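You operate a simulated robot arm through the tools that you are given. There is no shell and no other tool. Be economical: measure what you need, move in short steps, check, and stop when the job is done.

You run a simulated robot arm. Do the job below in one go: nothing can be reset, and whatever is moved stays where it is left.

## Task
Close down the printer bench: bottle racked, tanks capped, drawer shut, printer off. Set down upright: yellow bottle.

It is judged by the outcome, as a careful person would: the job done as asked, and still so three seconds after it is handed in. It fails if anything else is knocked over, pushed out of place, dropped, spilled or broken.

## Robot
A 6-joint arm with a two-finger gripper on a trunk, on a base that drives. Base frame: it is fixed to the floor where the robot stands at the start and does not move with it; the origin is under the middle of the robot, x ahead of it, y to its left, z up; the surface under the hand at the start is at about z = 813. Lengths are in mm, angles in degrees, forces in N, time in s.
With the tool pointing down near the work surface it reaches from about 140 to 840 mm from the robot's upright axis, wherever it stands. Its first joint turns from -166.0 to 166.0 degrees. Places, roughly: black cap [500, -200, 900]; black cap (6x6x4 cm) [500, -200, 900]; black tank [500, -200, 800]; clean key [500, 400, 1000]; cyan cap [500, 0, 900]; cyan cap (6x6x4 cm) [500, 0, 900]; cyan tank [500, 0, 800]; grey pad (6x5x4 cm) [500, 300, 800]; job key [500, 400, 1000]; magenta cap [500, -100, 900]; magenta cap (6x6x4 cm) [500, -100, 900]; magenta tank [500, -100, 800]; paper knob [300, 400, 1000]; print button [500, 400, 1000]; printer drawer [500, 300, 800]; printer switch [400, 500, 1000]. Payload 1.66 kg.
The TCP is the grasp point between the finger pads, 16 mm short of the fingertips. In the tool frame z runs along the fingers and y along their closing line. Largest opening 111 mm; the body of the gripper starts 104 mm behind the TCP.
Orientation is that of the tool frame in the base frame, as [roll, pitch, yaw] about the fixed x, y, z axes, in that order (R = Rz(yaw) Ry(pitch) Rx(roll)). With the fingers straight down and closing along the base's y, the tool's x points along the base's -x, its y along +y and its z along -z.

## Interface
- The arm moves only by the tool nudge_tool. Its argument "steps" is text: rows parted by semicolons, each of 7 numbers parted by spaces: the shift along the base's x, y, z in units of 400 mm (1.0 is 400 mm), then the turn, a rotation vector about the base's x, y, z in units of 90 degrees (1.0 is 90 degrees), then the closure in counts, from 0 (fully open) to 255 (shut). In form: x y z rx ry rz hand; .... A call has 1 to 10 rows; each row is the pose to reach, as a shift and turn from the pose commanded when the call began. A call with a number of a shift or a turn outside -1 to 1 is refused whole. A row lasts 0.2 s, in which the tool goes at most 50 mm and 8.6 degrees; a call with a longer step from one row to the next is refused whole, and so is a gripper value outside its range. A pose out of reach is approached as far as the arm can. The call stops where the force on the tool passes 40 N (or 10 N more than at its start, if that is more) or the arm is blocked; 0.2 s more then pass. Each finger halts on what it meets, pressing with about 22 N; the grip force reading is that of the motor and also rises with nothing between the fingers. The clock runs only during rows and for 0.2 s after the last one: add rows that repeat a pose to give the fingers time. The reply holds the time, the measured pose of the TCP, the force on the tool along the base axes, the opening and the grip force, in the units named above and with some noise, with the torque about the TCP (base axes, N m) and any sound that the robot's microphone picked up.
- Cameras (640 x 400 px; columns grow to the right, rows downward): "scene" is now at [59.7, 179.6, 1479]; the picture's right is [-0.11, -0.99, 0.00], its down [-0.73, 0.08, -0.68] and it looks along [0.68, -0.07, -0.73] (base axes); focal length 296 px, centre (320, 200). "wrist" rides on the gripper at [70, 14, -143] in the tool frame; the picture's right is [-0.19, 0.98, 0.00], its down [-0.87, -0.17, -0.47] and it looks along [-0.46, -0.09, 0.88] (tool axes); focal length 230 px, centre (320, 200). There is no depth. A picture from a camera that has moved, and an enlarged one, comes with that camera's place and axes in the base frame and with its lens.
- snapshot(camera): a new picture of that camera. The clock stands still meanwhile.
- raise_lower(by): slides the trunk up (or, below 0, down) by that many mm; the arm and the scene camera ride with it, the base frame stays. It gives what a move gives, with no picture.
- drive_base(legs): drives the robot by 1 to 6 legs, each [ahead, left, turn to the left] in mm, mm and degrees, along the robot's own axes; the way and the turn of a leg run together, so that a leg with both is an arc; at most 1500 mm and 180 degrees a leg. The arm and the cameras ride along, it lands a little off, and it stops where it bumps. It gives what a move gives.
- pan_tilt(pan, tilt): turns the head with the scene camera to pan (to the left, within 120 degrees either way) and tilt (down, from -29 to 69), counted from straight ahead of the robot. It gives what a move gives.
- enlarge(camera, box): a new picture of the part [left, top, right, bottom] of that camera's present view, enlarged. The clock stands still meanwhile.
- close_job(): hands the job in; it is judged then, once.

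Work in short steps. Places have to be worked out from the pictures, the camera data and where the tool is seen: move nearer, look again, correct. Check each grasp and each placing, and mend what went wrong. You have 120 turns and 78 pictures in all, those below and enlarged ones among them. Open the gripper and draw the arm clear of the work before you hand the job in, unless the task says otherwise; then end with one line.

The tools are called as a command line: name --argument value ..., lists and objects as JSON in quotes. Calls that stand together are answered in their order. nudge_tool: Moves the arm, as the interface text tells. Its arguments: {"type":"object","properties":{"steps":{"type":"string"}},"required":["steps"]} The other tools are called the same way: raise_lower (by) slides the trunk up or down; drive_base (legs) drives the base; pan_tilt (pan, tilt) turns the head that bears the scene camera; snapshot (camera) takes a picture; enlarge (camera, box) takes an enlarged picture of a part of a camera's view; close_job () hands the job in.

At the start:

```text
time_s: 0.0
ee_pos: [357.4, 269.8, 1264.6]
tool_rot: [180.0, -0.1, -180.0]
wrist_force: [-0.4, 0.5, -0.1]
ft_torque: [0.01, -0.02, 0.05]
finger_gap: 110.9
grip_force: 0.1
trunk travel left (down, up): [-75.0, 515.0]
robot x, y, heading: [2.2, -1.5, -0.2]
head pan, tilt: [-6.2, 47.1]
```

scene: 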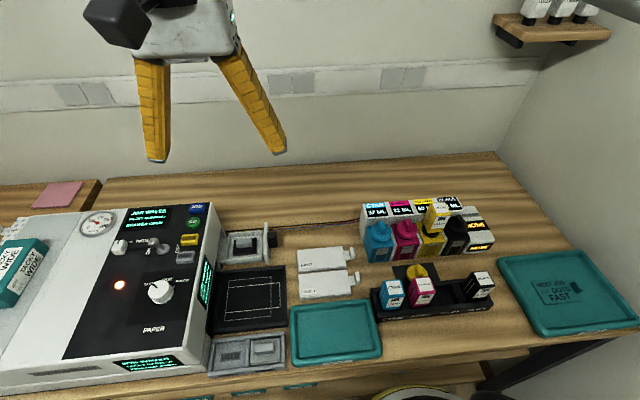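
wrist: 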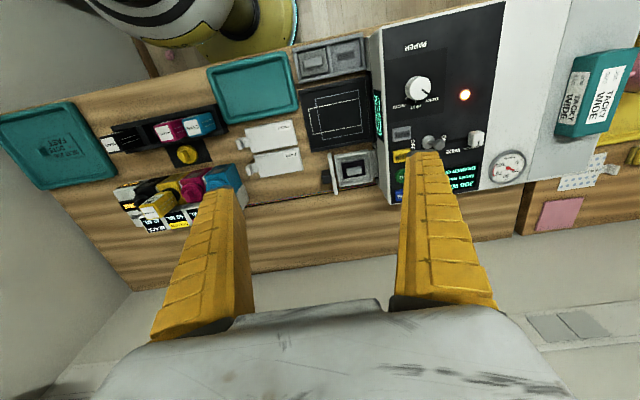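

The bench is in view; I need detail on the tanks, rack, printer and drawer before acting.

enlarge --camera "scene" --box '[340, 180, 520, 330]'

enlarge --camera "scene" --box '[60, 190, 380, 390]'

```text
2.67 times, centred on (430, 255) of scene
camera zoom: at [59.7, 179.6, 1479.0], right [-0.11, -0.99, 0.0], down [-0.73, 0.08, -0.68], along [0.68, -0.07, -0.73], focal length 788 px, centre (27, 53)
```

zoom: 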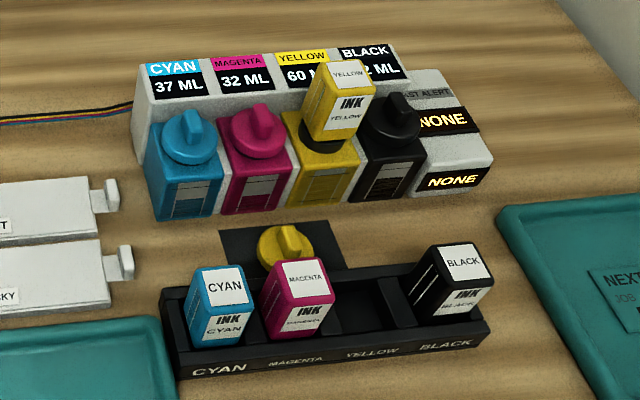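

```text
2.00 times, centred on (220, 290) of scene
camera zoom: at [59.7, 179.6, 1479.0], right [-0.11, -0.99, 0.0], down [-0.73, 0.08, -0.68], along [0.68, -0.07, -0.73], focal length 591 px, centre (520, 20)
```

zoom: 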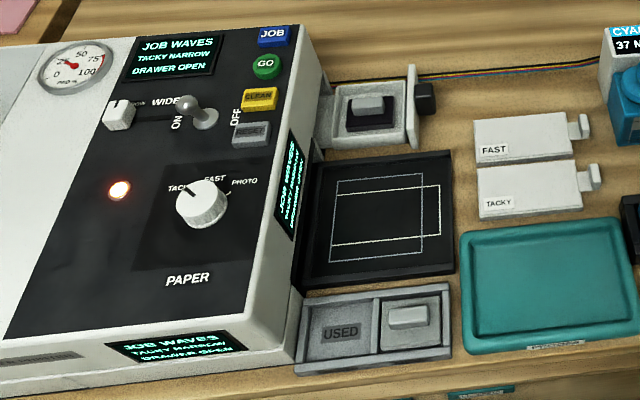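

The yellow bottle sits on the yellow tank, and its cap lies on a dark mat behind the rack. The switch is ON and the drawer is open. I'll move the hand over the tank area for a closer look.

nudge_tool --steps "0 -0.12 -0.025 0 0 0 0;0 -0.24 -0.05 0 0 0 0;0 -0.36 -0.075 0 0 0 0;0 -0.48 -0.1 0 0 0 0;0 -0.6 -0.125 0 0 0 0;0 -0.72 -0.15 0 0 0 0;0 -0.84 -0.175 0 0 0 0;0 -0.96 -0.2 0 0 0 0"

snapshot --camera "wrist"

snapshot --camera "scene"

```text
time_s: 1.8
ee_pos: [359.9, -116.3, 1183.8]
tool_rot: [-180.0, 0.0, -179.9]
wrist_force: [-0.5, 0.2, -0.7]
ft_torque: [0.0, 0.04, 0.0]
finger_gap: 111.2
grip_force: 0.1
trunk travel left (down, up): [-75.0, 515.0]
robot x, y, heading: [0.1, 0.2, -0.1]
head pan, tilt: [-6.2, 47.1]
```

```text
73 pictures are left
camera wrist: at [289.2, -102.7, 1327.2], right [0.19, 0.98, 0.0], down [0.87, -0.17, 0.47], along [0.46, -0.09, -0.88], focal length 230 px, centre (320, 200)
```

wrist: 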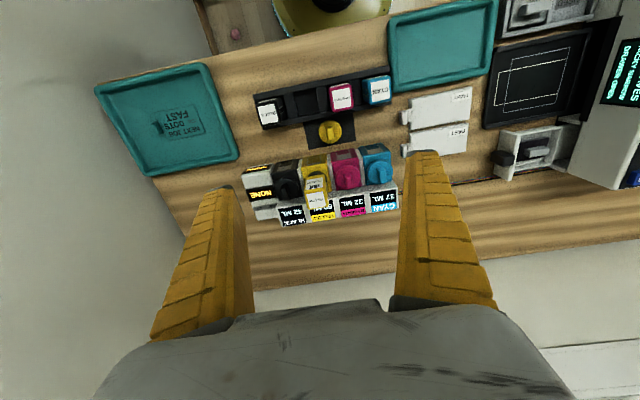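

```text
72 pictures are left
camera scene: at [59.9, 179.3, 1479.0], right [-0.11, -0.99, 0.0], down [-0.73, 0.08, -0.68], along [0.68, -0.07, -0.73], focal length 296 px, centre (320, 200)
```

scene: 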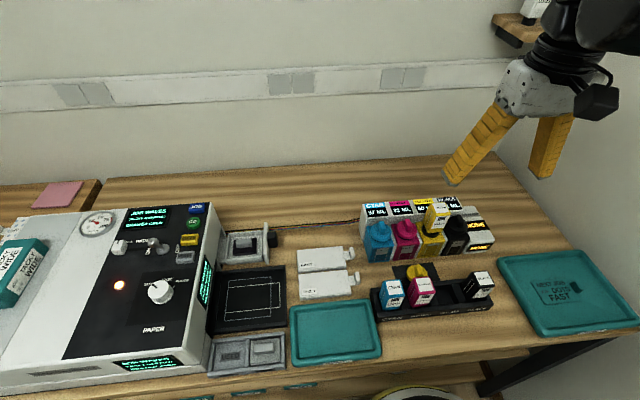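

Now I'll zoom the wrist view on the tanks and rack, to triangulate against the scene camera.

enlarge --camera "wrist" --box '[236, 60, 412, 230]'

enlarge --camera "scene" --box '[360, 190, 500, 325]'

```text
2.35 times, centred on (324, 145) of wrist
camera zoom: at [289.2, -102.7, 1327.2], right [0.19, 0.98, 0.0], down [0.87, -0.17, 0.47], along [0.46, -0.09, -0.88], focal length 541 px, centre (311, 329)
```

zoom: 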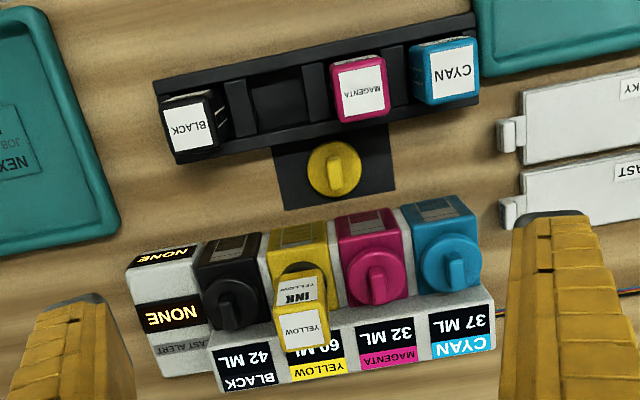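

```text
2.96 times, centred on (430, 258) of scene
camera zoom: at [59.9, 179.3, 1479.0], right [-0.11, -0.99, 0.0], down [-0.73, 0.08, -0.68], along [0.68, -0.07, -0.73], focal length 876 px, centre (-6, 30)
```

zoom: 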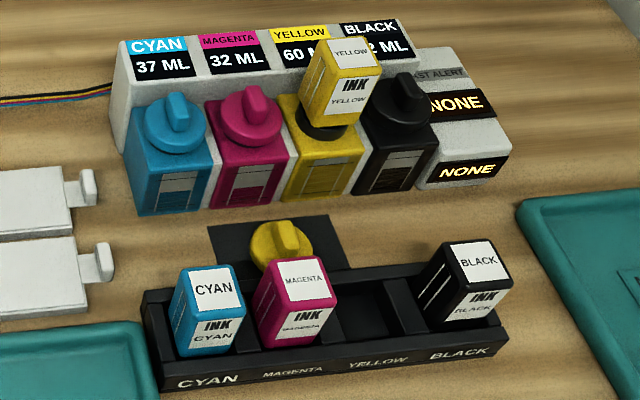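

Triangulation puts the bottle top near (484,-146,958) and its neighbours' caps lower, near z=905. The loose cap is near (400,-98). I'll move above the bottle and look again.

nudge_tool --steps "0.076 -0.018 -0.077 0 0 0 0;0.152 -0.037 -0.155 0 0 0 0;0.228 -0.056 -0.232 0 0 0 0;0.305 -0.075 -0.31 0 0 0 0"

snapshot --camera "wrist"

enlarge --camera "scene" --box '[360, 150, 520, 270]'

```text
time_s: 2.8
ee_pos: [481.1, -146.4, 1060.7]
tool_rot: [179.9, 0.1, -179.9]
wrist_force: [0.4, 0.3, -0.3]
ft_torque: [-0.02, 0.01, 0.0]
finger_gap: 111.0
grip_force: 0.0
trunk travel left (down, up): [-75.0, 515.0]
robot x, y, heading: [-0.4, -3.4, -0.1]
head pan, tilt: [-6.2, 47.1]
```

```text
69 pictures are left
camera wrist: at [410.7, -133.3, 1204.5], right [0.19, 0.98, 0.0], down [0.87, -0.17, 0.47], along [0.46, -0.09, -0.88], focal length 230 px, centre (320, 200)
```

wrist: 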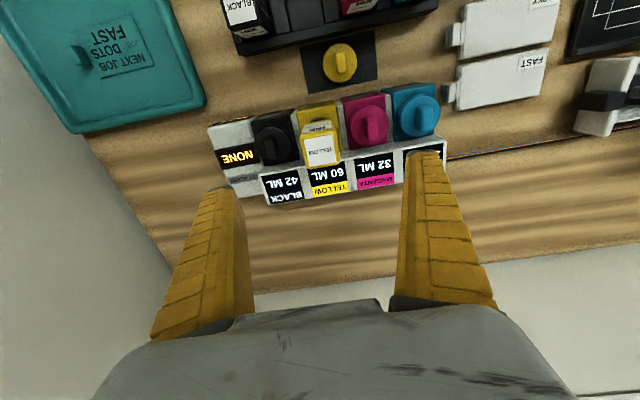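

```text
3.33 times, centred on (440, 210) of scene
camera zoom: at [60.3, 179.4, 1478.9], right [-0.11, -0.99, 0.0], down [-0.73, 0.08, -0.68], along [0.68, -0.07, -0.73], focal length 986 px, centre (-80, 167)
```

zoom: 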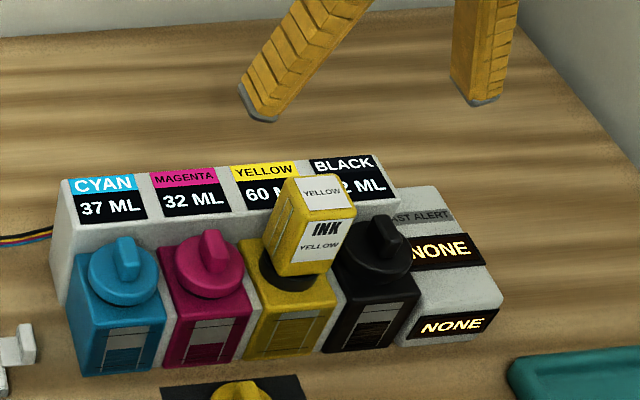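

The bottle is centred under the hand at about (480,-146), top near z=960. I'll narrow the fingers to about 75 mm and go down to z≈938, clear of the neighbouring caps, then close.

nudge_tool --steps "0 0 -0.04 0 0 0 83;0 0 -0.15 0 0 0 83;0 0 -0.25 0 0 0 83;0 0 -0.3 0 0 0 83;0 0 -0.3 0 0 0 83"

snapshot --camera "wrist"

enlarge --camera "scene" --box '[360, 150, 520, 270]'

```text
time_s: 4.0
ee_pos: [478.5, -144.9, 940.8]
tool_rot: [180.0, 0.1, 180.0]
wrist_force: [-1.1, 0.3, -0.2]
ft_torque: [-0.01, 0.03, 0.0]
finger_gap: 76.1
grip_force: 1.4
trunk travel left (down, up): [-75.0, 515.0]
robot x, y, heading: [-1.5, -1.2, 0.1]
head pan, tilt: [-6.2, 47.1]
```

```text
67 pictures are left
camera wrist: at [407.9, -131.2, 1084.3], right [0.19, 0.98, 0.0], down [0.87, -0.17, 0.47], along [0.46, -0.09, -0.88], focal length 230 px, centre (320, 200)
```

wrist: 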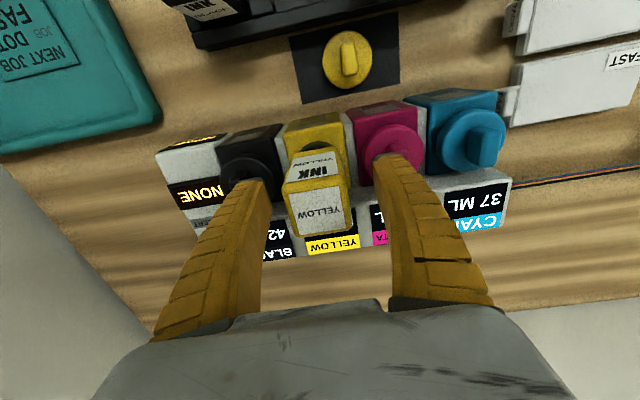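

```text
3.33 times, centred on (440, 210) of scene
camera zoom: at [59.7, 179.6, 1479.0], right [-0.11, -0.99, 0.0], down [-0.73, 0.08, -0.68], along [0.68, -0.07, -0.73], focal length 986 px, centre (-80, 167)
```

zoom: 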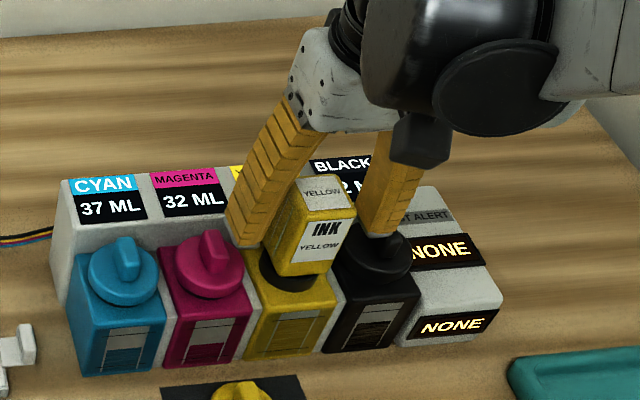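

The fingers straddle the bottle and clear the caps, so I'll close on it.

nudge_tool --steps "0.005 0 0 0 0 0 255;0.005 0 0 0 0 0 255;0.005 0 0 0 0 0 255"

enlarge --camera "scene" --box '[360, 150, 520, 270]'

```text
time_s: 4.8
ee_pos: [480.1, -144.8, 942.5]
tool_rot: [180.0, 0.0, 180.0]
wrist_force: [-2.3, -1.3, 6.6]
ft_torque: [-0.02, 0.16, 0.03]
finger_gap: 36.9
grip_force: 22.1
trunk travel left (down, up): [-75.0, 515.0]
robot x, y, heading: [-1.5, 1.4, -0.0]
head pan, tilt: [-6.2, 47.1]
```

```text
3.33 times, centred on (440, 210) of scene
camera zoom: at [59.0, 179.5, 1479.0], right [-0.11, -0.99, 0.0], down [-0.73, 0.08, -0.68], along [0.68, -0.07, -0.73], focal length 986 px, centre (-80, 167)
```

zoom: 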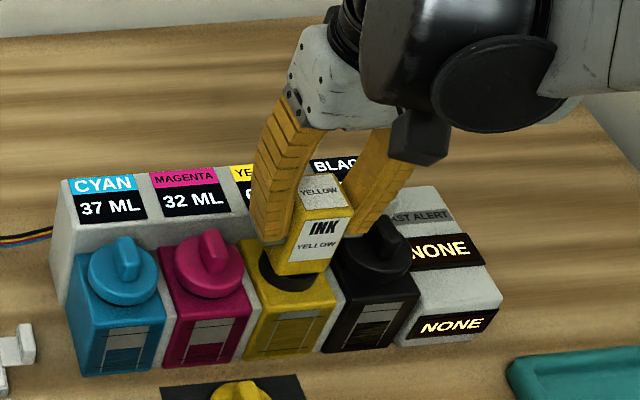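

Gripped at 37 mm wide. I'll lift it slowly straight up.

nudge_tool --steps "0 0 0.03 0 0 0 255;0 0 0.08 0 0 0 255;0 0 0.15 0 0 0 255;0 0 0.25 0 0 0 255;0 0 0.25 0 0 0 255"

enlarge --camera "scene" --box '[360, 130, 520, 270]'

snapshot --camera "wrist"

```text
time_s: 6.0
ee_pos: [478.6, -145.2, 1040.1]
tool_rot: [180.0, 0.0, -179.9]
wrist_force: [0.5, 0.6, -1.3]
ft_torque: [0.02, 0.0, 0.02]
finger_gap: 35.1
grip_force: 22.2
trunk travel left (down, up): [-75.0, 515.0]
robot x, y, heading: [0.3, 0.7, -0.1]
head pan, tilt: [-6.2, 47.1]
```

```text
2.86 times, centred on (440, 200) of scene
camera zoom: at [59.7, 179.6, 1478.9], right [-0.11, -0.99, 0.0], down [-0.73, 0.08, -0.68], along [0.68, -0.07, -0.73], focal length 845 px, centre (-23, 200)
```

zoom: 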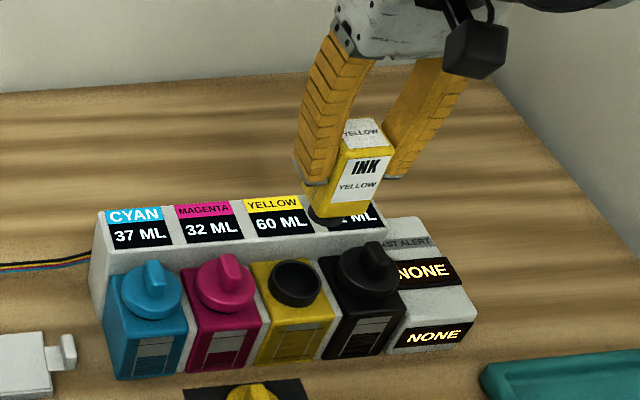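

```text
63 pictures are left
camera wrist: at [408.7, -131.9, 1184.1], right [0.19, 0.98, 0.0], down [0.87, -0.17, 0.47], along [0.46, -0.09, -0.88], focal length 230 px, centre (320, 200)
```

wrist: 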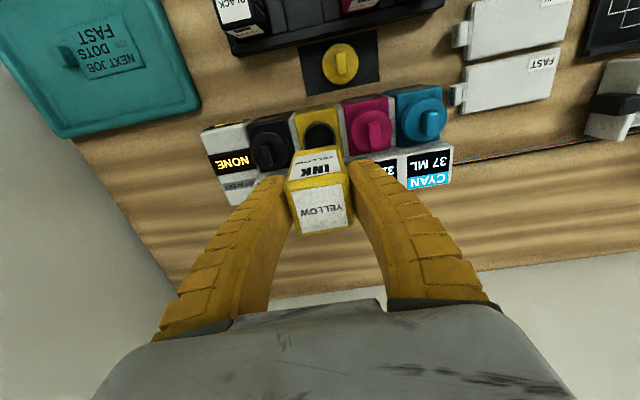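

The bottle is out and hangs straight, label side up like the racked bottles, so it needs no flip. From the racked bottles the pitch is 66 mm, which puts the yellow slot near (327,-139) with a seated top near z=892. I'm moving above it.

nudge_tool --steps "-0.095 0.004 0 0 0 0 255;-0.19 0.008 0 0 0 0 255;-0.285 0.012 0 0 0 0 255;-0.378 0.014 -0.05 0 0 0 255;-0.378 0.014 -0.12 0 0 0 255;-0.378 0.014 -0.12 0 0 0 255"

snapshot --camera "wrist"

enlarge --camera "scene" --box '[360, 210, 520, 330]'

```text
time_s: 7.4
ee_pos: [330.2, -138.3, 991.8]
tool_rot: [180.0, -0.1, -180.0]
wrist_force: [-0.6, -0.5, -1.8]
ft_torque: [0.05, 0.02, -0.02]
finger_gap: 34.7
grip_force: 22.1
trunk travel left (down, up): [-75.0, 515.0]
robot x, y, heading: [3.2, 2.8, -0.0]
head pan, tilt: [-6.2, 47.1]
```

```text
62 pictures are left
camera wrist: at [259.9, -124.9, 1135.2], right [0.19, 0.98, 0.0], down [0.87, -0.17, 0.47], along [0.46, -0.09, -0.88], focal length 230 px, centre (320, 200)
```

wrist: 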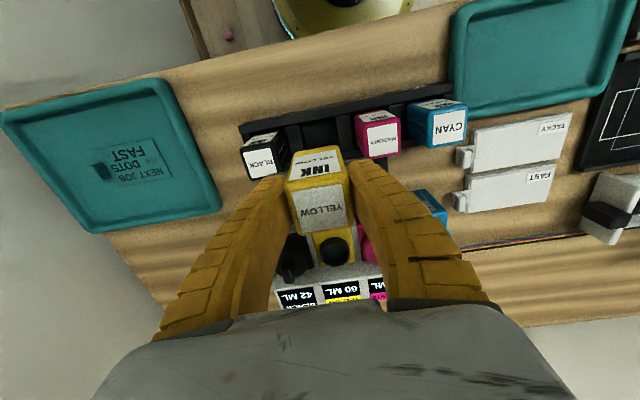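

```text
3.33 times, centred on (440, 270) of scene
camera zoom: at [60.1, 179.5, 1479.0], right [-0.11, -0.99, 0.0], down [-0.73, 0.08, -0.68], along [0.68, -0.07, -0.73], focal length 986 px, centre (-80, -33)
```

zoom: 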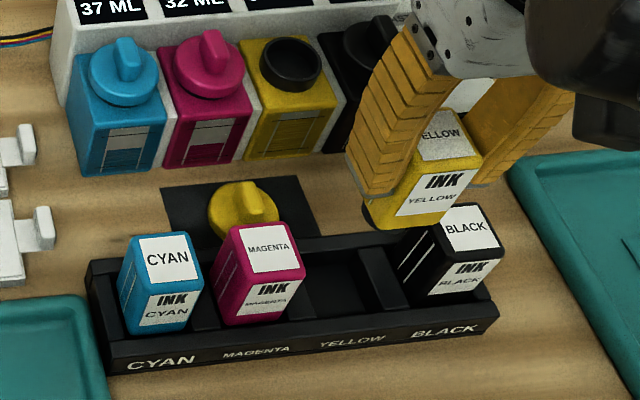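

The target for the bottle centre is (329,-138). It is now about 4 mm too far ahead, so I'll correct that and descend to just above the rack to check.

nudge_tool --steps "-0.01 0 -0.06 0 0 0 255;-0.01 0 -0.12 0 0 0 255;-0.01 0 -0.17 0 0 0 255;-0.01 0 -0.17 0 0 0 255"

enlarge --camera "wrist" --box '[200, 60, 480, 260]'

enlarge --camera "scene" --box '[360, 210, 520, 330]'

```text
time_s: 8.4
ee_pos: [325.8, -138.3, 924.8]
tool_rot: [-180.0, 0.1, 179.9]
wrist_force: [0.0, 0.4, -1.7]
ft_torque: [0.0, 0.02, -0.03]
finger_gap: 34.8
grip_force: 22.0
trunk travel left (down, up): [-75.0, 515.0]
robot x, y, heading: [-2.1, 0.2, -0.1]
head pan, tilt: [-6.2, 47.1]
```

```text
2.00 times, centred on (340, 160) of wrist
camera zoom: at [254.9, -124.8, 1067.7], right [0.19, 0.98, 0.0], down [0.87, -0.17, 0.47], along [0.46, -0.09, -0.88], focal length 460 px, centre (280, 280)
```

zoom: 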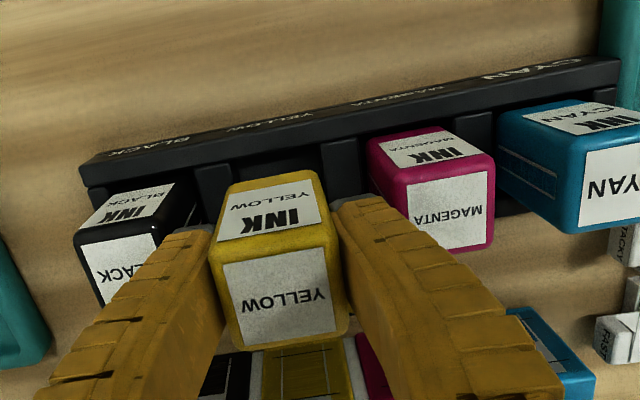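

```text
3.33 times, centred on (440, 270) of scene
camera zoom: at [59.8, 179.6, 1479.0], right [-0.11, -0.99, 0.0], down [-0.73, 0.08, -0.68], along [0.68, -0.07, -0.73], focal length 986 px, centre (-80, -33)
```

zoom: 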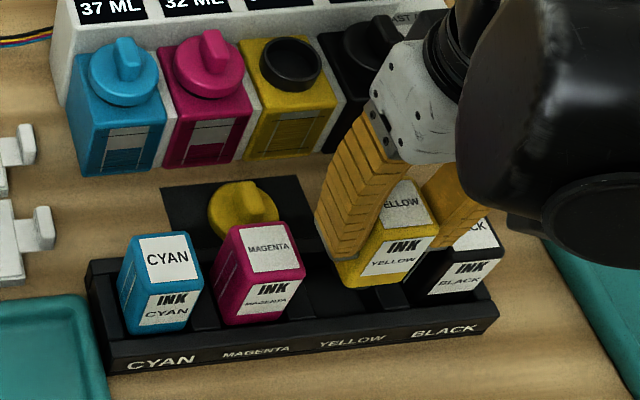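

Bottle at (327,-138) and slot estimate (326,-138) agree. I'll lower in small steps, letting contact stop the move.

nudge_tool --steps "0 0 -0.025 0 0 0 255;0 0 -0.045 0 0 0 255;0 0 -0.06 0 0 0 255;0 0 -0.075 0 0 0 255;0 0 -0.09 0 0 0 255;0 0 -0.1 0 0 0 255"

enlarge --camera "scene" --box '[360, 210, 520, 330]'

```text
time_s: 9.8
ee_pos: [325.2, -138.1, 885.3]
tool_rot: [180.0, -0.1, -180.0]
wrist_force: [0.1, 0.0, -1.9]
ft_torque: [0.0, 0.01, -0.03]
finger_gap: 35.2
grip_force: 22.1
trunk travel left (down, up): [-75.0, 515.0]
robot x, y, heading: [5.1, -0.7, -0.2]
head pan, tilt: [-6.2, 47.1]
```

```text
3.33 times, centred on (440, 270) of scene
camera zoom: at [59.8, 179.6, 1479.0], right [-0.11, -0.99, 0.0], down [-0.73, 0.08, -0.68], along [0.68, -0.07, -0.73], focal length 986 px, centre (-80, -33)
```

zoom: 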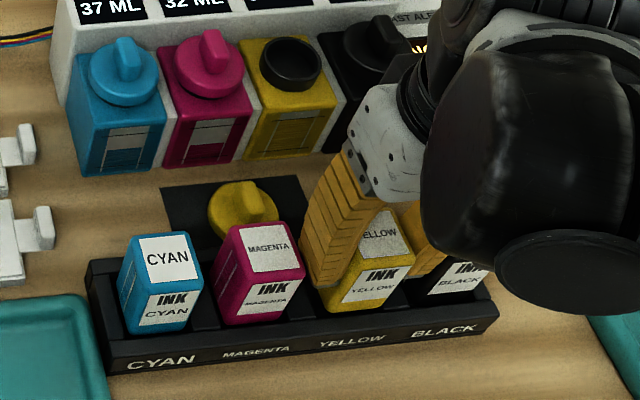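

No contact yet, and the bottle is entering the slot. I'll continue down in small steps.

nudge_tool --steps "0 0 -0.01 0 0 0 255;0 0 -0.02 0 0 0 255;0 0 -0.03 0 0 0 255;0 0 -0.04 0 0 0 255;0 0 -0.05 0 0 0 255;0 0 -0.05 0 0 0 255"

enlarge --camera "scene" --box '[360, 210, 520, 330]'

enlarge --camera "wrist" --box '[200, 60, 480, 260]'

```text
time_s: 11.2
ee_pos: [325.0, -138.6, 864.8]
tool_rot: [180.0, 0.0, 180.0]
wrist_force: [8.9, 0.8, 26.5]
ft_torque: [-0.24, 0.16, 0.04]
finger_gap: 44.2
grip_force: 21.6
trunk travel left (down, up): [-75.0, 515.0]
robot x, y, heading: [0.6, 0.2, 0.1]
head pan, tilt: [-6.2, 47.1]
```

```text
3.33 times, centred on (440, 270) of scene
camera zoom: at [59.4, 180.2, 1479.0], right [-0.11, -0.99, 0.0], down [-0.73, 0.08, -0.68], along [0.68, -0.07, -0.73], focal length 986 px, centre (-80, -33)
```

zoom: 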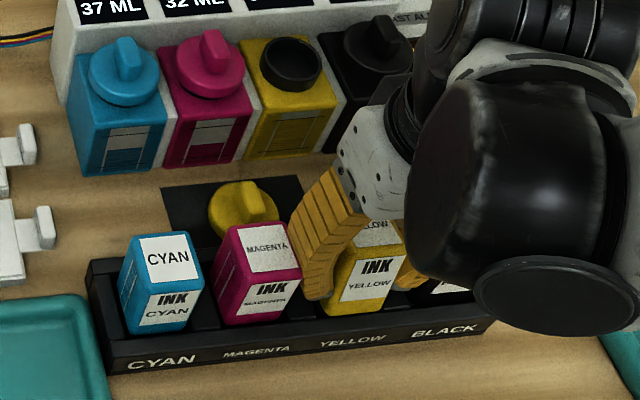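

```text
2.00 times, centred on (340, 160) of wrist
camera zoom: at [255.1, -125.2, 1008.6], right [0.19, 0.98, 0.0], down [0.87, -0.17, 0.47], along [0.46, -0.09, -0.88], focal length 460 px, centre (280, 280)
```

zoom: 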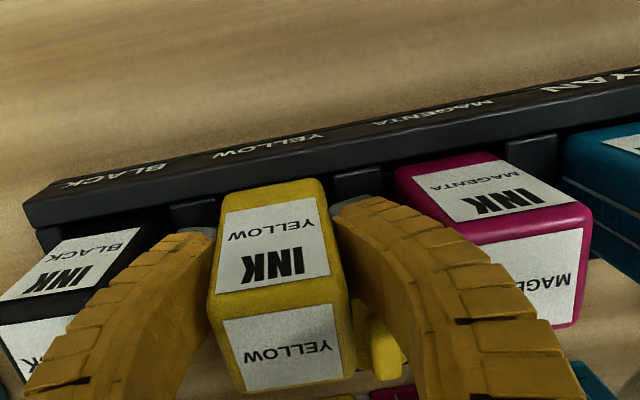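

There is 26 N of upward force and the fingers are bowed, so either the bottle is seated or the tips are on the dividers. I'll raise slightly to relieve it and see.

nudge_tool --steps "0 0 0.008 0 0 0 255;0 0 0.016 0 0 0 255;0 0 0.016 0 0 0 255"

enlarge --camera "scene" --box '[360, 210, 520, 330]'

enlarge --camera "wrist" --box '[200, 60, 480, 260]'

```text
time_s: 12.0
ee_pos: [325.1, -138.9, 871.8]
tool_rot: [180.0, 0.1, -180.0]
wrist_force: [0.6, -0.2, -1.6]
ft_torque: [0.03, 0.0, 0.04]
finger_gap: 35.1
grip_force: 22.1
trunk travel left (down, up): [-75.0, 515.0]
robot x, y, heading: [-3.3, 1.6, 0.2]
head pan, tilt: [-6.2, 47.1]
```

```text
3.33 times, centred on (440, 270) of scene
camera zoom: at [59.7, 179.6, 1478.9], right [-0.11, -0.99, 0.0], down [-0.73, 0.08, -0.68], along [0.68, -0.07, -0.73], focal length 986 px, centre (-80, -33)
```

zoom: 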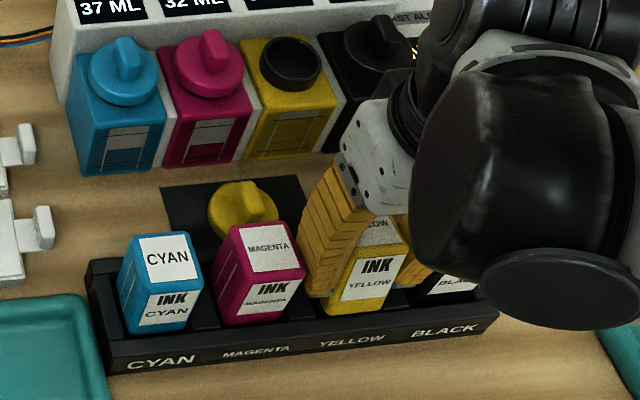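

```text
2.00 times, centred on (340, 160) of wrist
camera zoom: at [255.0, -125.2, 1014.6], right [0.19, 0.98, 0.0], down [0.87, -0.17, 0.47], along [0.46, -0.09, -0.88], focal length 460 px, centre (280, 280)
```

zoom: 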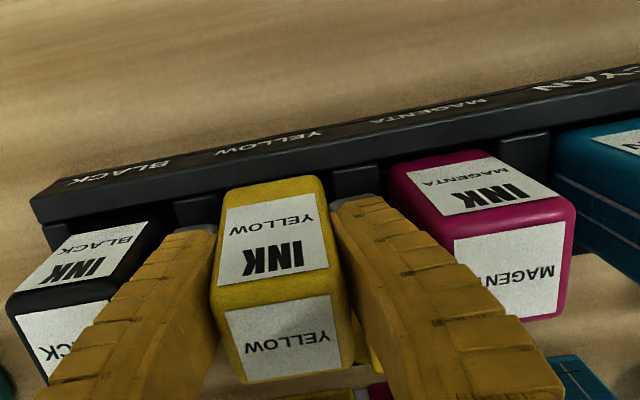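

The bottle is still held about 5 mm above its seat, and magenta is back upright. I'll lower about 5 mm, open slightly, and look before raising.

nudge_tool --steps "0 0 -0.006 0 0 0 255;0 0 -0.011 0 0 0 255;0 0 -0.011 0 0 0 255;0 0 -0.011 0 0 0 155;0 0 -0.011 0 0 0 155"

enlarge --camera "wrist" --box '[200, 60, 480, 260]'

```text
time_s: 13.2
ee_pos: [327.4, -139.7, 867.1]
tool_rot: [-180.0, 0.0, -179.9]
wrist_force: [1.0, 0.2, 0.3]
ft_torque: [0.0, -0.04, 0.01]
finger_gap: 45.5
grip_force: 1.5
trunk travel left (down, up): [-75.0, 515.0]
robot x, y, heading: [-2.2, 2.6, 0.0]
head pan, tilt: [-6.2, 47.1]
```

```text
2.00 times, centred on (340, 160) of wrist
camera zoom: at [255.7, -125.7, 1010.1], right [0.19, 0.98, 0.0], down [0.87, -0.17, 0.47], along [0.46, -0.09, -0.88], focal length 460 px, centre (280, 280)
```

zoom: 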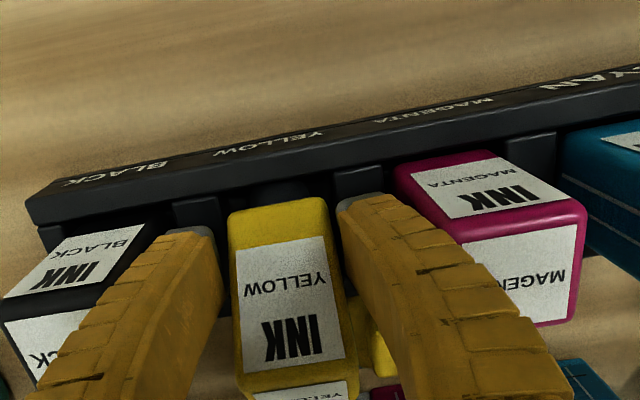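

The bottle tipped backwards when released. I'll check the scene before regripping; the clock is stopped meanwhile.

enlarge --camera "scene" --box '[380, 220, 500, 320]'

snapshot --camera "wrist"

```text
4.00 times, centred on (440, 270) of scene
camera zoom: at [59.7, 179.6, 1478.9], right [-0.11, -0.99, 0.0], down [-0.73, 0.08, -0.68], along [0.68, -0.07, -0.73], focal length 1183 px, centre (-160, -80)
```

zoom: 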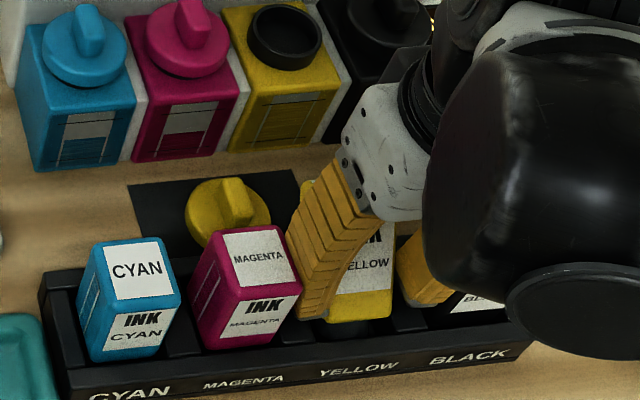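

```text
51 pictures are left
camera wrist: at [255.7, -125.7, 1010.1], right [0.19, 0.98, 0.0], down [0.87, -0.17, 0.47], along [0.46, -0.09, -0.88], focal length 230 px, centre (320, 200)
```

wrist: 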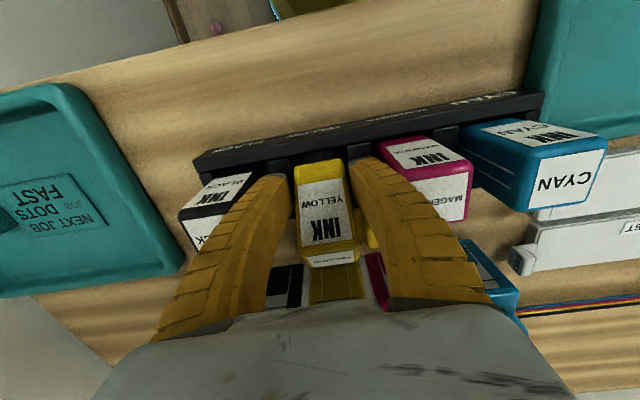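

The bottle leans back about 25°, still between the fingers; its front bottom edge evidently caught the rack's front wall. I'll regrip it where it is and lift it clear.

nudge_tool --steps "0.004 0 0 0 0 0 255;0.004 0 0 0 0 0 255;0.004 0 0 0 0 0 255;0.004 0 0.03 0 0 0 255;0.004 0 0.1 0 0 0 255;0.004 0 0.2 0 0 0 255;0.004 0 0.27 0 0 0 255;0.004 0 0.27 0 0 0 255"

enlarge --camera "scene" --box '[380, 190, 540, 320]'

enlarge --camera "wrist" --box '[200, 60, 480, 260]'

```text
time_s: 15.0
ee_pos: [326.7, -140.2, 975.9]
tool_rot: [179.9, 0.0, -180.0]
wrist_force: [0.0, -0.2, -1.8]
ft_torque: [0.0, 0.03, 0.01]
finger_gap: 34.7
grip_force: 21.6
trunk travel left (down, up): [-75.0, 515.0]
robot x, y, heading: [1.2, 0.0, -0.1]
head pan, tilt: [-6.2, 47.1]
```

```text
3.08 times, centred on (460, 255) of scene
camera zoom: at [59.8, 179.6, 1478.9], right [-0.11, -0.99, 0.0], down [-0.73, 0.08, -0.68], along [0.68, -0.07, -0.73], focal length 910 px, centre (-111, 31)
```

zoom: 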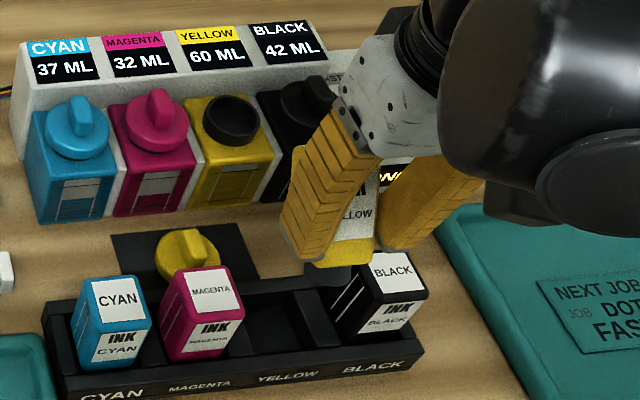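

```text
2.00 times, centred on (340, 160) of wrist
camera zoom: at [255.8, -126.8, 1119.5], right [0.19, 0.98, 0.0], down [0.87, -0.17, 0.47], along [0.46, -0.09, -0.88], focal length 460 px, centre (280, 280)
```

zoom: 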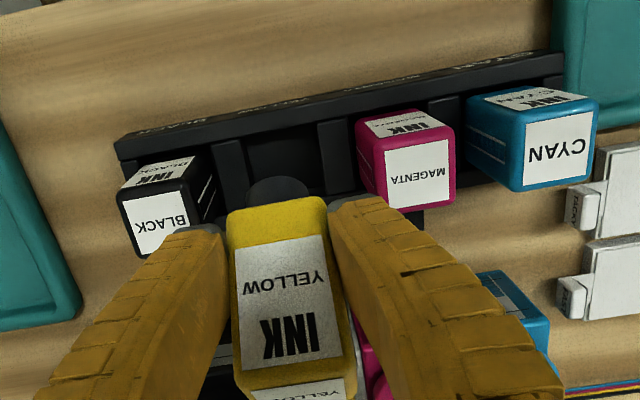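

Reading it back: the bottle seated near TCP z≈884, then my extra push slid the fingers down it and it leaned about 16° on release. I'll use the tank neck as a fixture to straighten and regrip it. First I tilt the tool -16° so the bottle is upright, and hover over the tank neck.

nudge_tool --steps "0.09 -0.003 0.03 0 -0.06 0 255;0.18 -0.006 0.05 0 -0.12 0 255;0.27 -0.01 0.05 0 -0.178 0 255;0.36 -0.013 0.03 0 -0.178 0 255;0.36 -0.013 0.03 0 -0.178 0 255"

enlarge --camera "scene" --box '[360, 150, 520, 270]'

snapshot --camera "wrist"

```text
time_s: 16.2
ee_pos: [472.3, -144.8, 987.9]
tool_rot: [180.0, 15.9, -180.0]
wrist_force: [0.0, -0.3, -2.2]
ft_torque: [-0.02, 0.04, 0.0]
finger_gap: 34.8
grip_force: 22.0
trunk travel left (down, up): [-75.0, 515.0]
robot x, y, heading: [3.3, -1.1, -0.0]
head pan, tilt: [-6.2, 47.1]
```

```text
3.33 times, centred on (440, 210) of scene
camera zoom: at [60.1, 179.5, 1479.0], right [-0.11, -0.99, 0.0], down [-0.73, 0.08, -0.68], along [0.68, -0.07, -0.73], focal length 986 px, centre (-80, 167)
```

zoom: 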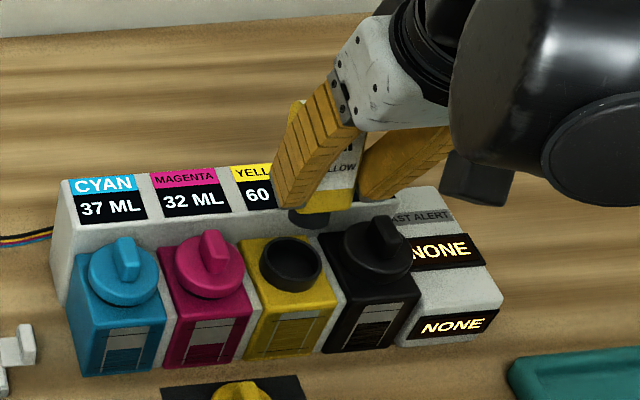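

```text
47 pictures are left
camera wrist: at [365.5, -130.7, 1106.8], right [0.18, 0.98, 0.05], down [0.7, -0.17, 0.69], along [0.69, -0.09, -0.72], focal length 230 px, centre (320, 200)
```

wrist: 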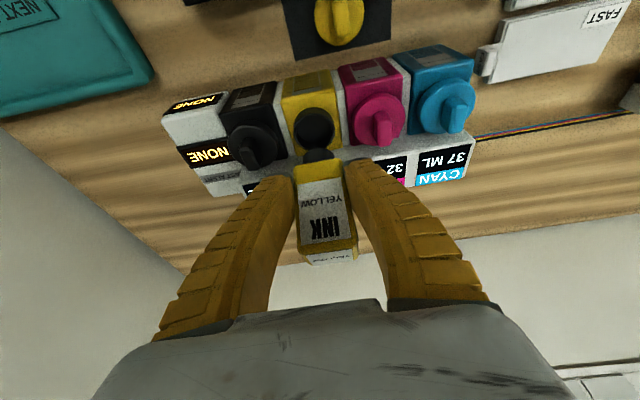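

The bottle looks upright now. I'll zoom the wrist view to compare the spout with the neck before inserting.

enlarge --camera "wrist" --box '[250, 80, 400, 270]'

```text
2.11 times, centred on (325, 175) of wrist
camera zoom: at [365.5, -130.7, 1106.8], right [0.18, 0.98, 0.05], down [0.7, -0.17, 0.69], along [0.69, -0.09, -0.72], focal length 484 px, centre (310, 253)
```

zoom: 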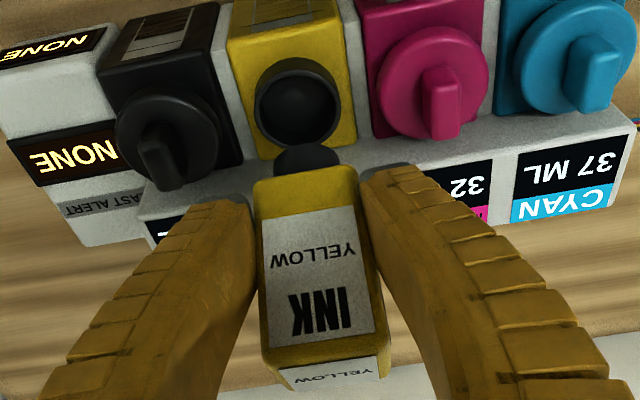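

The spout is about 30 mm long, and the neck is near (471,-145,890), so the spout sits about 12 mm too far forward. I'll shift back and lower to just above the neck.

nudge_tool --steps "-0.03 0 -0.03 0 0 0 255;-0.03 0 -0.08 0 0 0 255;-0.03 0 -0.08 0 0 0 255"

enlarge --camera "wrist" --box '[250, 80, 400, 270]'

enlarge --camera "scene" --box '[380, 170, 500, 260]'

```text
time_s: 17.0
ee_pos: [460.9, -144.2, 955.7]
tool_rot: [180.0, 16.0, 180.0]
wrist_force: [1.0, -0.2, -1.7]
ft_torque: [0.03, 0.04, 0.01]
finger_gap: 34.5
grip_force: 22.4
trunk travel left (down, up): [-75.0, 515.0]
robot x, y, heading: [-2.2, -0.3, 0.1]
head pan, tilt: [-6.2, 47.1]
```

```text
2.11 times, centred on (325, 175) of wrist
camera zoom: at [353.1, -131.1, 1074.4], right [0.18, 0.98, 0.05], down [0.7, -0.17, 0.69], along [0.69, -0.09, -0.72], focal length 484 px, centre (310, 253)
```

zoom: 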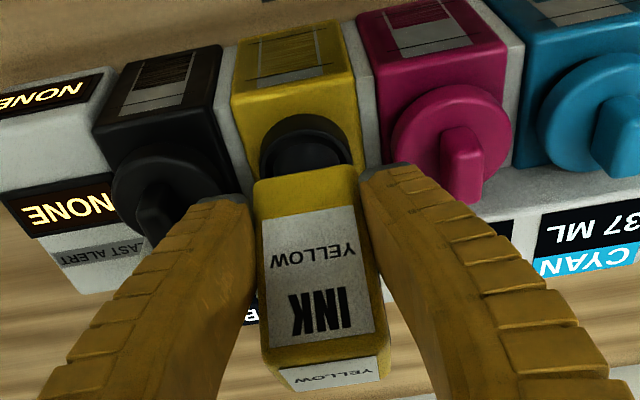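

```text
4.44 times, centred on (440, 215) of scene
camera zoom: at [60.0, 179.5, 1479.0], right [-0.11, -0.99, 0.0], down [-0.73, 0.08, -0.68], along [0.68, -0.07, -0.73], focal length 1314 px, centre (-213, 133)
```

zoom: 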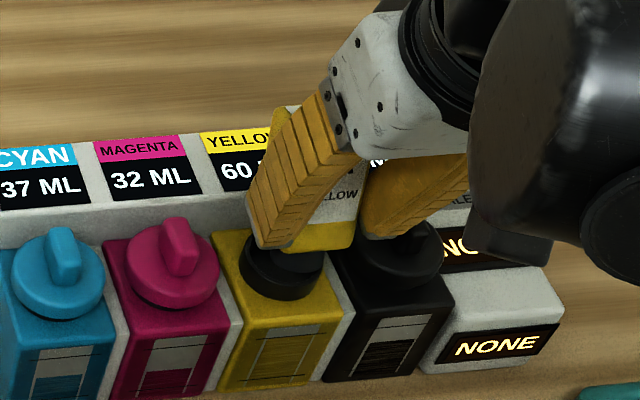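

The spout sits over the ring in both views. I'll lower in small steps and read the force.

nudge_tool --steps "0 0 -0.02 0 0 0 255;0 0 -0.04 0 0 0 255;0 0 -0.04 0 0 0 255"

enlarge --camera "scene" --box '[380, 170, 500, 260]'

```text
time_s: 17.8
ee_pos: [460.7, -144.7, 940.5]
tool_rot: [-180.0, 16.1, 180.0]
wrist_force: [5.6, -4.8, 16.9]
ft_torque: [0.0, -0.46, -0.13]
finger_gap: 39.9
grip_force: 22.0
trunk travel left (down, up): [-75.0, 515.0]
robot x, y, heading: [-0.9, -2.4, -0.1]
head pan, tilt: [-6.2, 47.1]
```

```text
4.44 times, centred on (440, 215) of scene
camera zoom: at [59.3, 179.2, 1479.2], right [-0.11, -0.99, 0.0], down [-0.73, 0.08, -0.68], along [0.68, -0.07, -0.73], focal length 1314 px, centre (-213, 133)
```

zoom: 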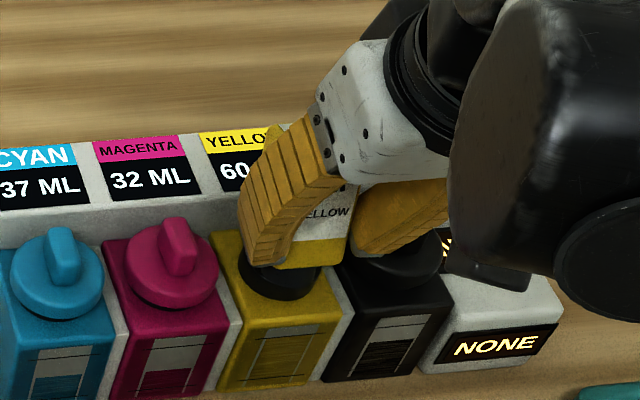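

The rim was touched at TCP z≈941, and the side forces suggest the bottle is a bit too far -x and +y. I'll back off, shift by (+4,-2) and look.

nudge_tool --steps "0 0 0.03 0 0 0 255;0.01 -0.005 0.03 0 0 0 255;0.01 -0.005 0.03 0 0 0 255"

enlarge --camera "wrist" --box '[280, 110, 370, 200]'

enlarge --camera "scene" --box '[400, 190, 470, 250]'

```text
time_s: 18.6
ee_pos: [463.0, -146.4, 951.4]
tool_rot: [180.0, 16.0, -179.9]
wrist_force: [0.2, 0.2, -2.1]
ft_torque: [-0.02, 0.02, 0.01]
finger_gap: 34.9
grip_force: 22.1
trunk travel left (down, up): [-75.0, 515.0]
robot x, y, heading: [-0.4, 1.3, 0.1]
head pan, tilt: [-6.2, 47.1]
```

```text
4.44 times, centred on (325, 155) of wrist
camera zoom: at [356.5, -132.5, 1070.2], right [0.18, 0.98, 0.05], down [0.7, -0.17, 0.69], along [0.69, -0.09, -0.72], focal length 1022 px, centre (298, 400)
```

zoom: 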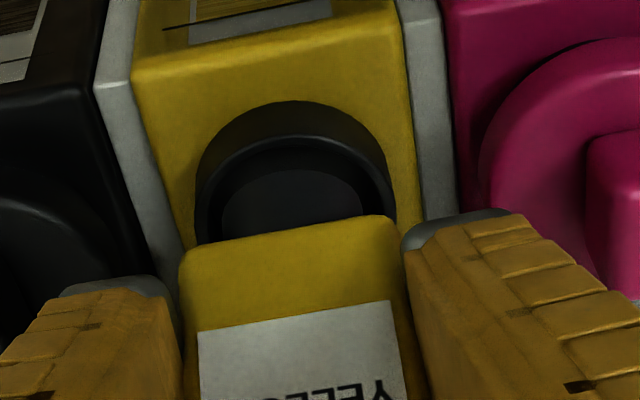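

```text
6.67 times, centred on (435, 220) of scene
camera zoom: at [59.9, 179.5, 1478.9], right [-0.11, -0.99, 0.0], down [-0.73, 0.08, -0.68], along [0.68, -0.07, -0.73], focal length 1971 px, centre (-447, 67)
```

zoom: 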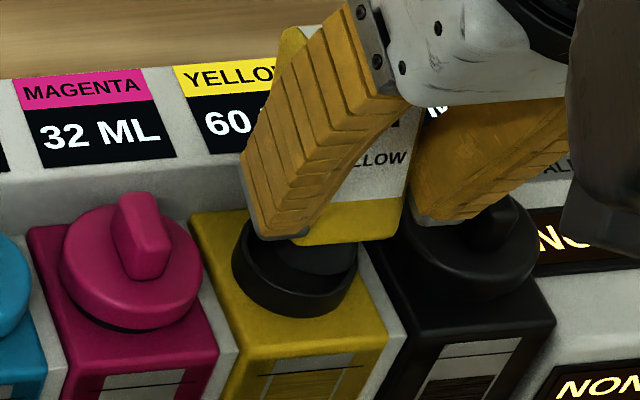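

The wrist zoom shows the spout inside the ring, centred in y and about 3 mm short in x. I'll shift +3 mm and lower.

nudge_tool --steps "0.008 0 0 0 0 0 255;0.008 0 -0.02 0 0 0 255;0.008 0 -0.035 0 0 0 255;0.008 0 -0.045 0 0 0 255;0.008 0 -0.055 0 0 0 255"

enlarge --camera "scene" --box '[400, 190, 470, 250]'

```text
time_s: 19.8
ee_pos: [466.7, -146.3, 928.9]
tool_rot: [-179.9, 16.0, -180.0]
wrist_force: [7.1, -0.1, 22.4]
ft_torque: [-0.01, -0.24, 0.02]
finger_gap: 43.2
grip_force: 22.5
trunk travel left (down, up): [-75.0, 515.0]
robot x, y, heading: [3.3, 2.1, -0.1]
head pan, tilt: [-6.2, 47.1]
```

```text
6.67 times, centred on (435, 220) of scene
camera zoom: at [59.2, 180.1, 1479.1], right [-0.11, -0.99, 0.0], down [-0.73, 0.08, -0.68], along [0.68, -0.07, -0.73], focal length 1971 px, centre (-447, 67)
```

zoom: 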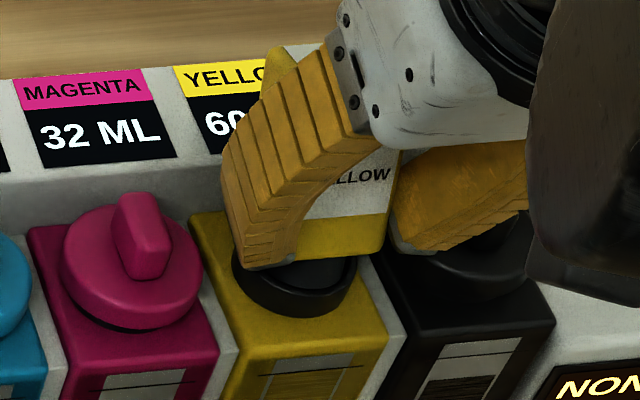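

The spout is in the ring but not fully down, and the force pushes toward +x. I'll relieve it, shift +3 mm in x and press again gently.

nudge_tool --steps "0 0 0.01 0 0 0 255;0.0075 0 0.01 0 0 0 255;0.0075 0 0 0 0 0 255;0.0075 0 -0.01 0 0 0 255;0.0075 0 -0.01 0 0 0 255"

enlarge --camera "wrist" --box '[250, 80, 400, 270]'

enlarge --camera "scene" --box '[400, 190, 470, 250]'

```text
time_s: 21.0
ee_pos: [469.5, -147.4, 926.3]
tool_rot: [180.0, 16.1, 179.9]
wrist_force: [3.3, 0.4, 13.6]
ft_torque: [-0.02, -0.52, -0.01]
finger_gap: 38.7
grip_force: 22.2
trunk travel left (down, up): [-75.0, 515.0]
robot x, y, heading: [-1.8, 0.3, 0.0]
head pan, tilt: [-6.2, 47.1]
```

```text
2.11 times, centred on (325, 175) of wrist
camera zoom: at [362.6, -133.4, 1043.8], right [0.18, 0.98, 0.05], down [0.7, -0.17, 0.69], along [0.69, -0.09, -0.72], focal length 484 px, centre (310, 253)
```

zoom: 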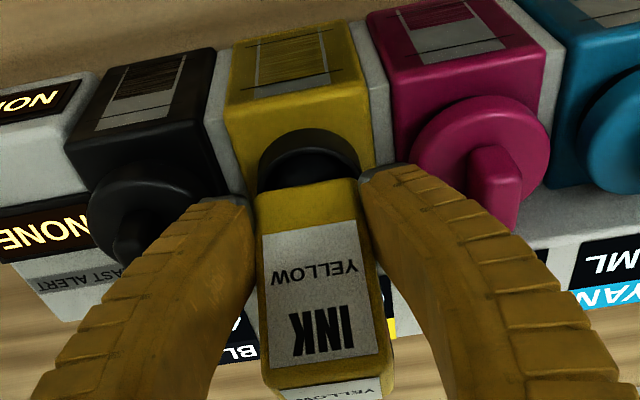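

```text
6.67 times, centred on (435, 220) of scene
camera zoom: at [59.2, 179.9, 1479.1], right [-0.11, -0.99, 0.0], down [-0.73, 0.08, -0.68], along [0.68, -0.07, -0.73], focal length 1971 px, centre (-447, 67)
```

zoom: 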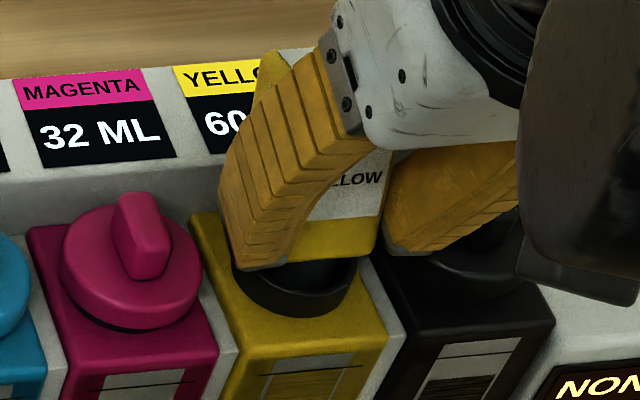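

With L≈64 mm the bottle still leans about 9° back, which explains why it won't seat. I'll rotate the tool another -9° about the spout, then press down.

nudge_tool --steps "0 0 0.01 0 0 0 255;-0.008 0 0.01 0 -0.05 0 255;-0.017 0 0.008 0 -0.1 0 255;-0.017 0 0 0 -0.1 0 255;-0.017 0 -0.01 0 -0.1 0 255;-0.017 0 -0.02 0 -0.1 0 255"

enlarge --camera "scene" --box '[400, 190, 470, 250]'

```text
time_s: 22.4
ee_pos: [462.1, -147.3, 918.9]
tool_rot: [179.9, 25.0, -179.9]
wrist_force: [0.4, -0.6, 18.3]
ft_torque: [-0.03, -0.58, -0.04]
finger_gap: 41.4
grip_force: 21.7
trunk travel left (down, up): [-75.0, 515.0]
robot x, y, heading: [-3.6, -1.5, -0.1]
head pan, tilt: [-6.2, 47.1]
```

```text
6.67 times, centred on (435, 220) of scene
camera zoom: at [58.6, 179.9, 1479.2], right [-0.11, -0.99, 0.0], down [-0.73, 0.08, -0.68], along [0.68, -0.07, -0.73], focal length 1971 px, centre (-447, 67)
```

zoom: 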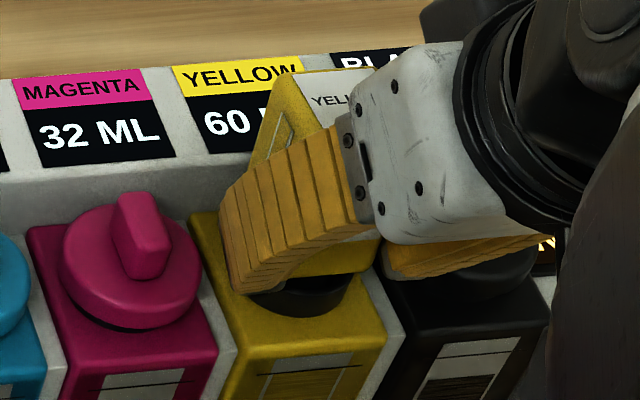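

The bottle is nearly at its original seated height. I'll ease off the press, open slightly and see that it stands.

nudge_tool --steps "0 0 0.005 0 0 0 255;0 0 0.005 0 0 0 200;0 0 0.005 0 0 0 155;0 0 0.005 0 0 0 140;0 0 0.005 0 0 0 140"

snapshot --camera "wrist"

enlarge --camera "scene" --box '[400, 190, 470, 250]'

```text
time_s: 23.6
ee_pos: [462.4, -145.2, 919.8]
tool_rot: [-180.0, 25.0, 180.0]
wrist_force: [-0.8, 0.4, 0.3]
ft_torque: [0.02, 0.01, 0.03]
finger_gap: 52.2
grip_force: 1.7
trunk travel left (down, up): [-75.0, 515.0]
robot x, y, heading: [0.9, 6.0, -0.2]
head pan, tilt: [-6.2, 47.1]
```

```text
36 pictures are left
camera wrist: at [338.8, -132.7, 1019.7], right [0.17, 0.98, 0.08], down [0.58, -0.17, 0.79], along [0.79, -0.09, -0.6], focal length 230 px, centre (320, 200)
```

wrist: 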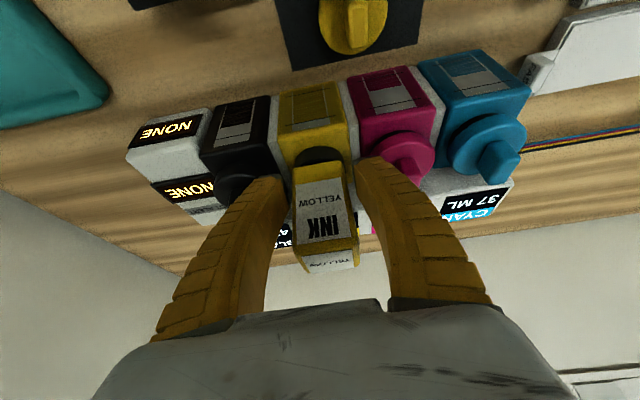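

```text
6.67 times, centred on (435, 220) of scene
camera zoom: at [59.7, 179.6, 1478.9], right [-0.11, -0.99, 0.0], down [-0.73, 0.08, -0.68], along [0.68, -0.07, -0.73], focal length 1971 px, centre (-447, 67)
```

zoom: 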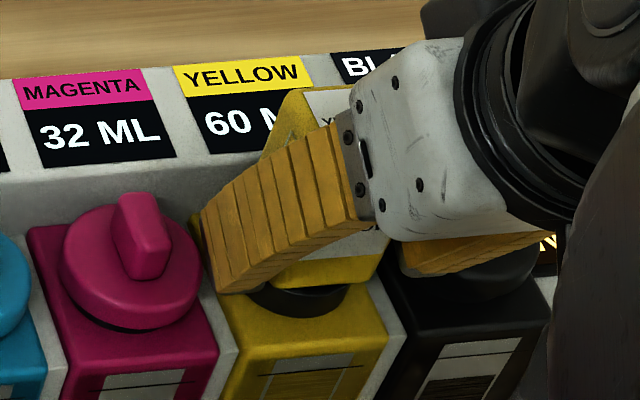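

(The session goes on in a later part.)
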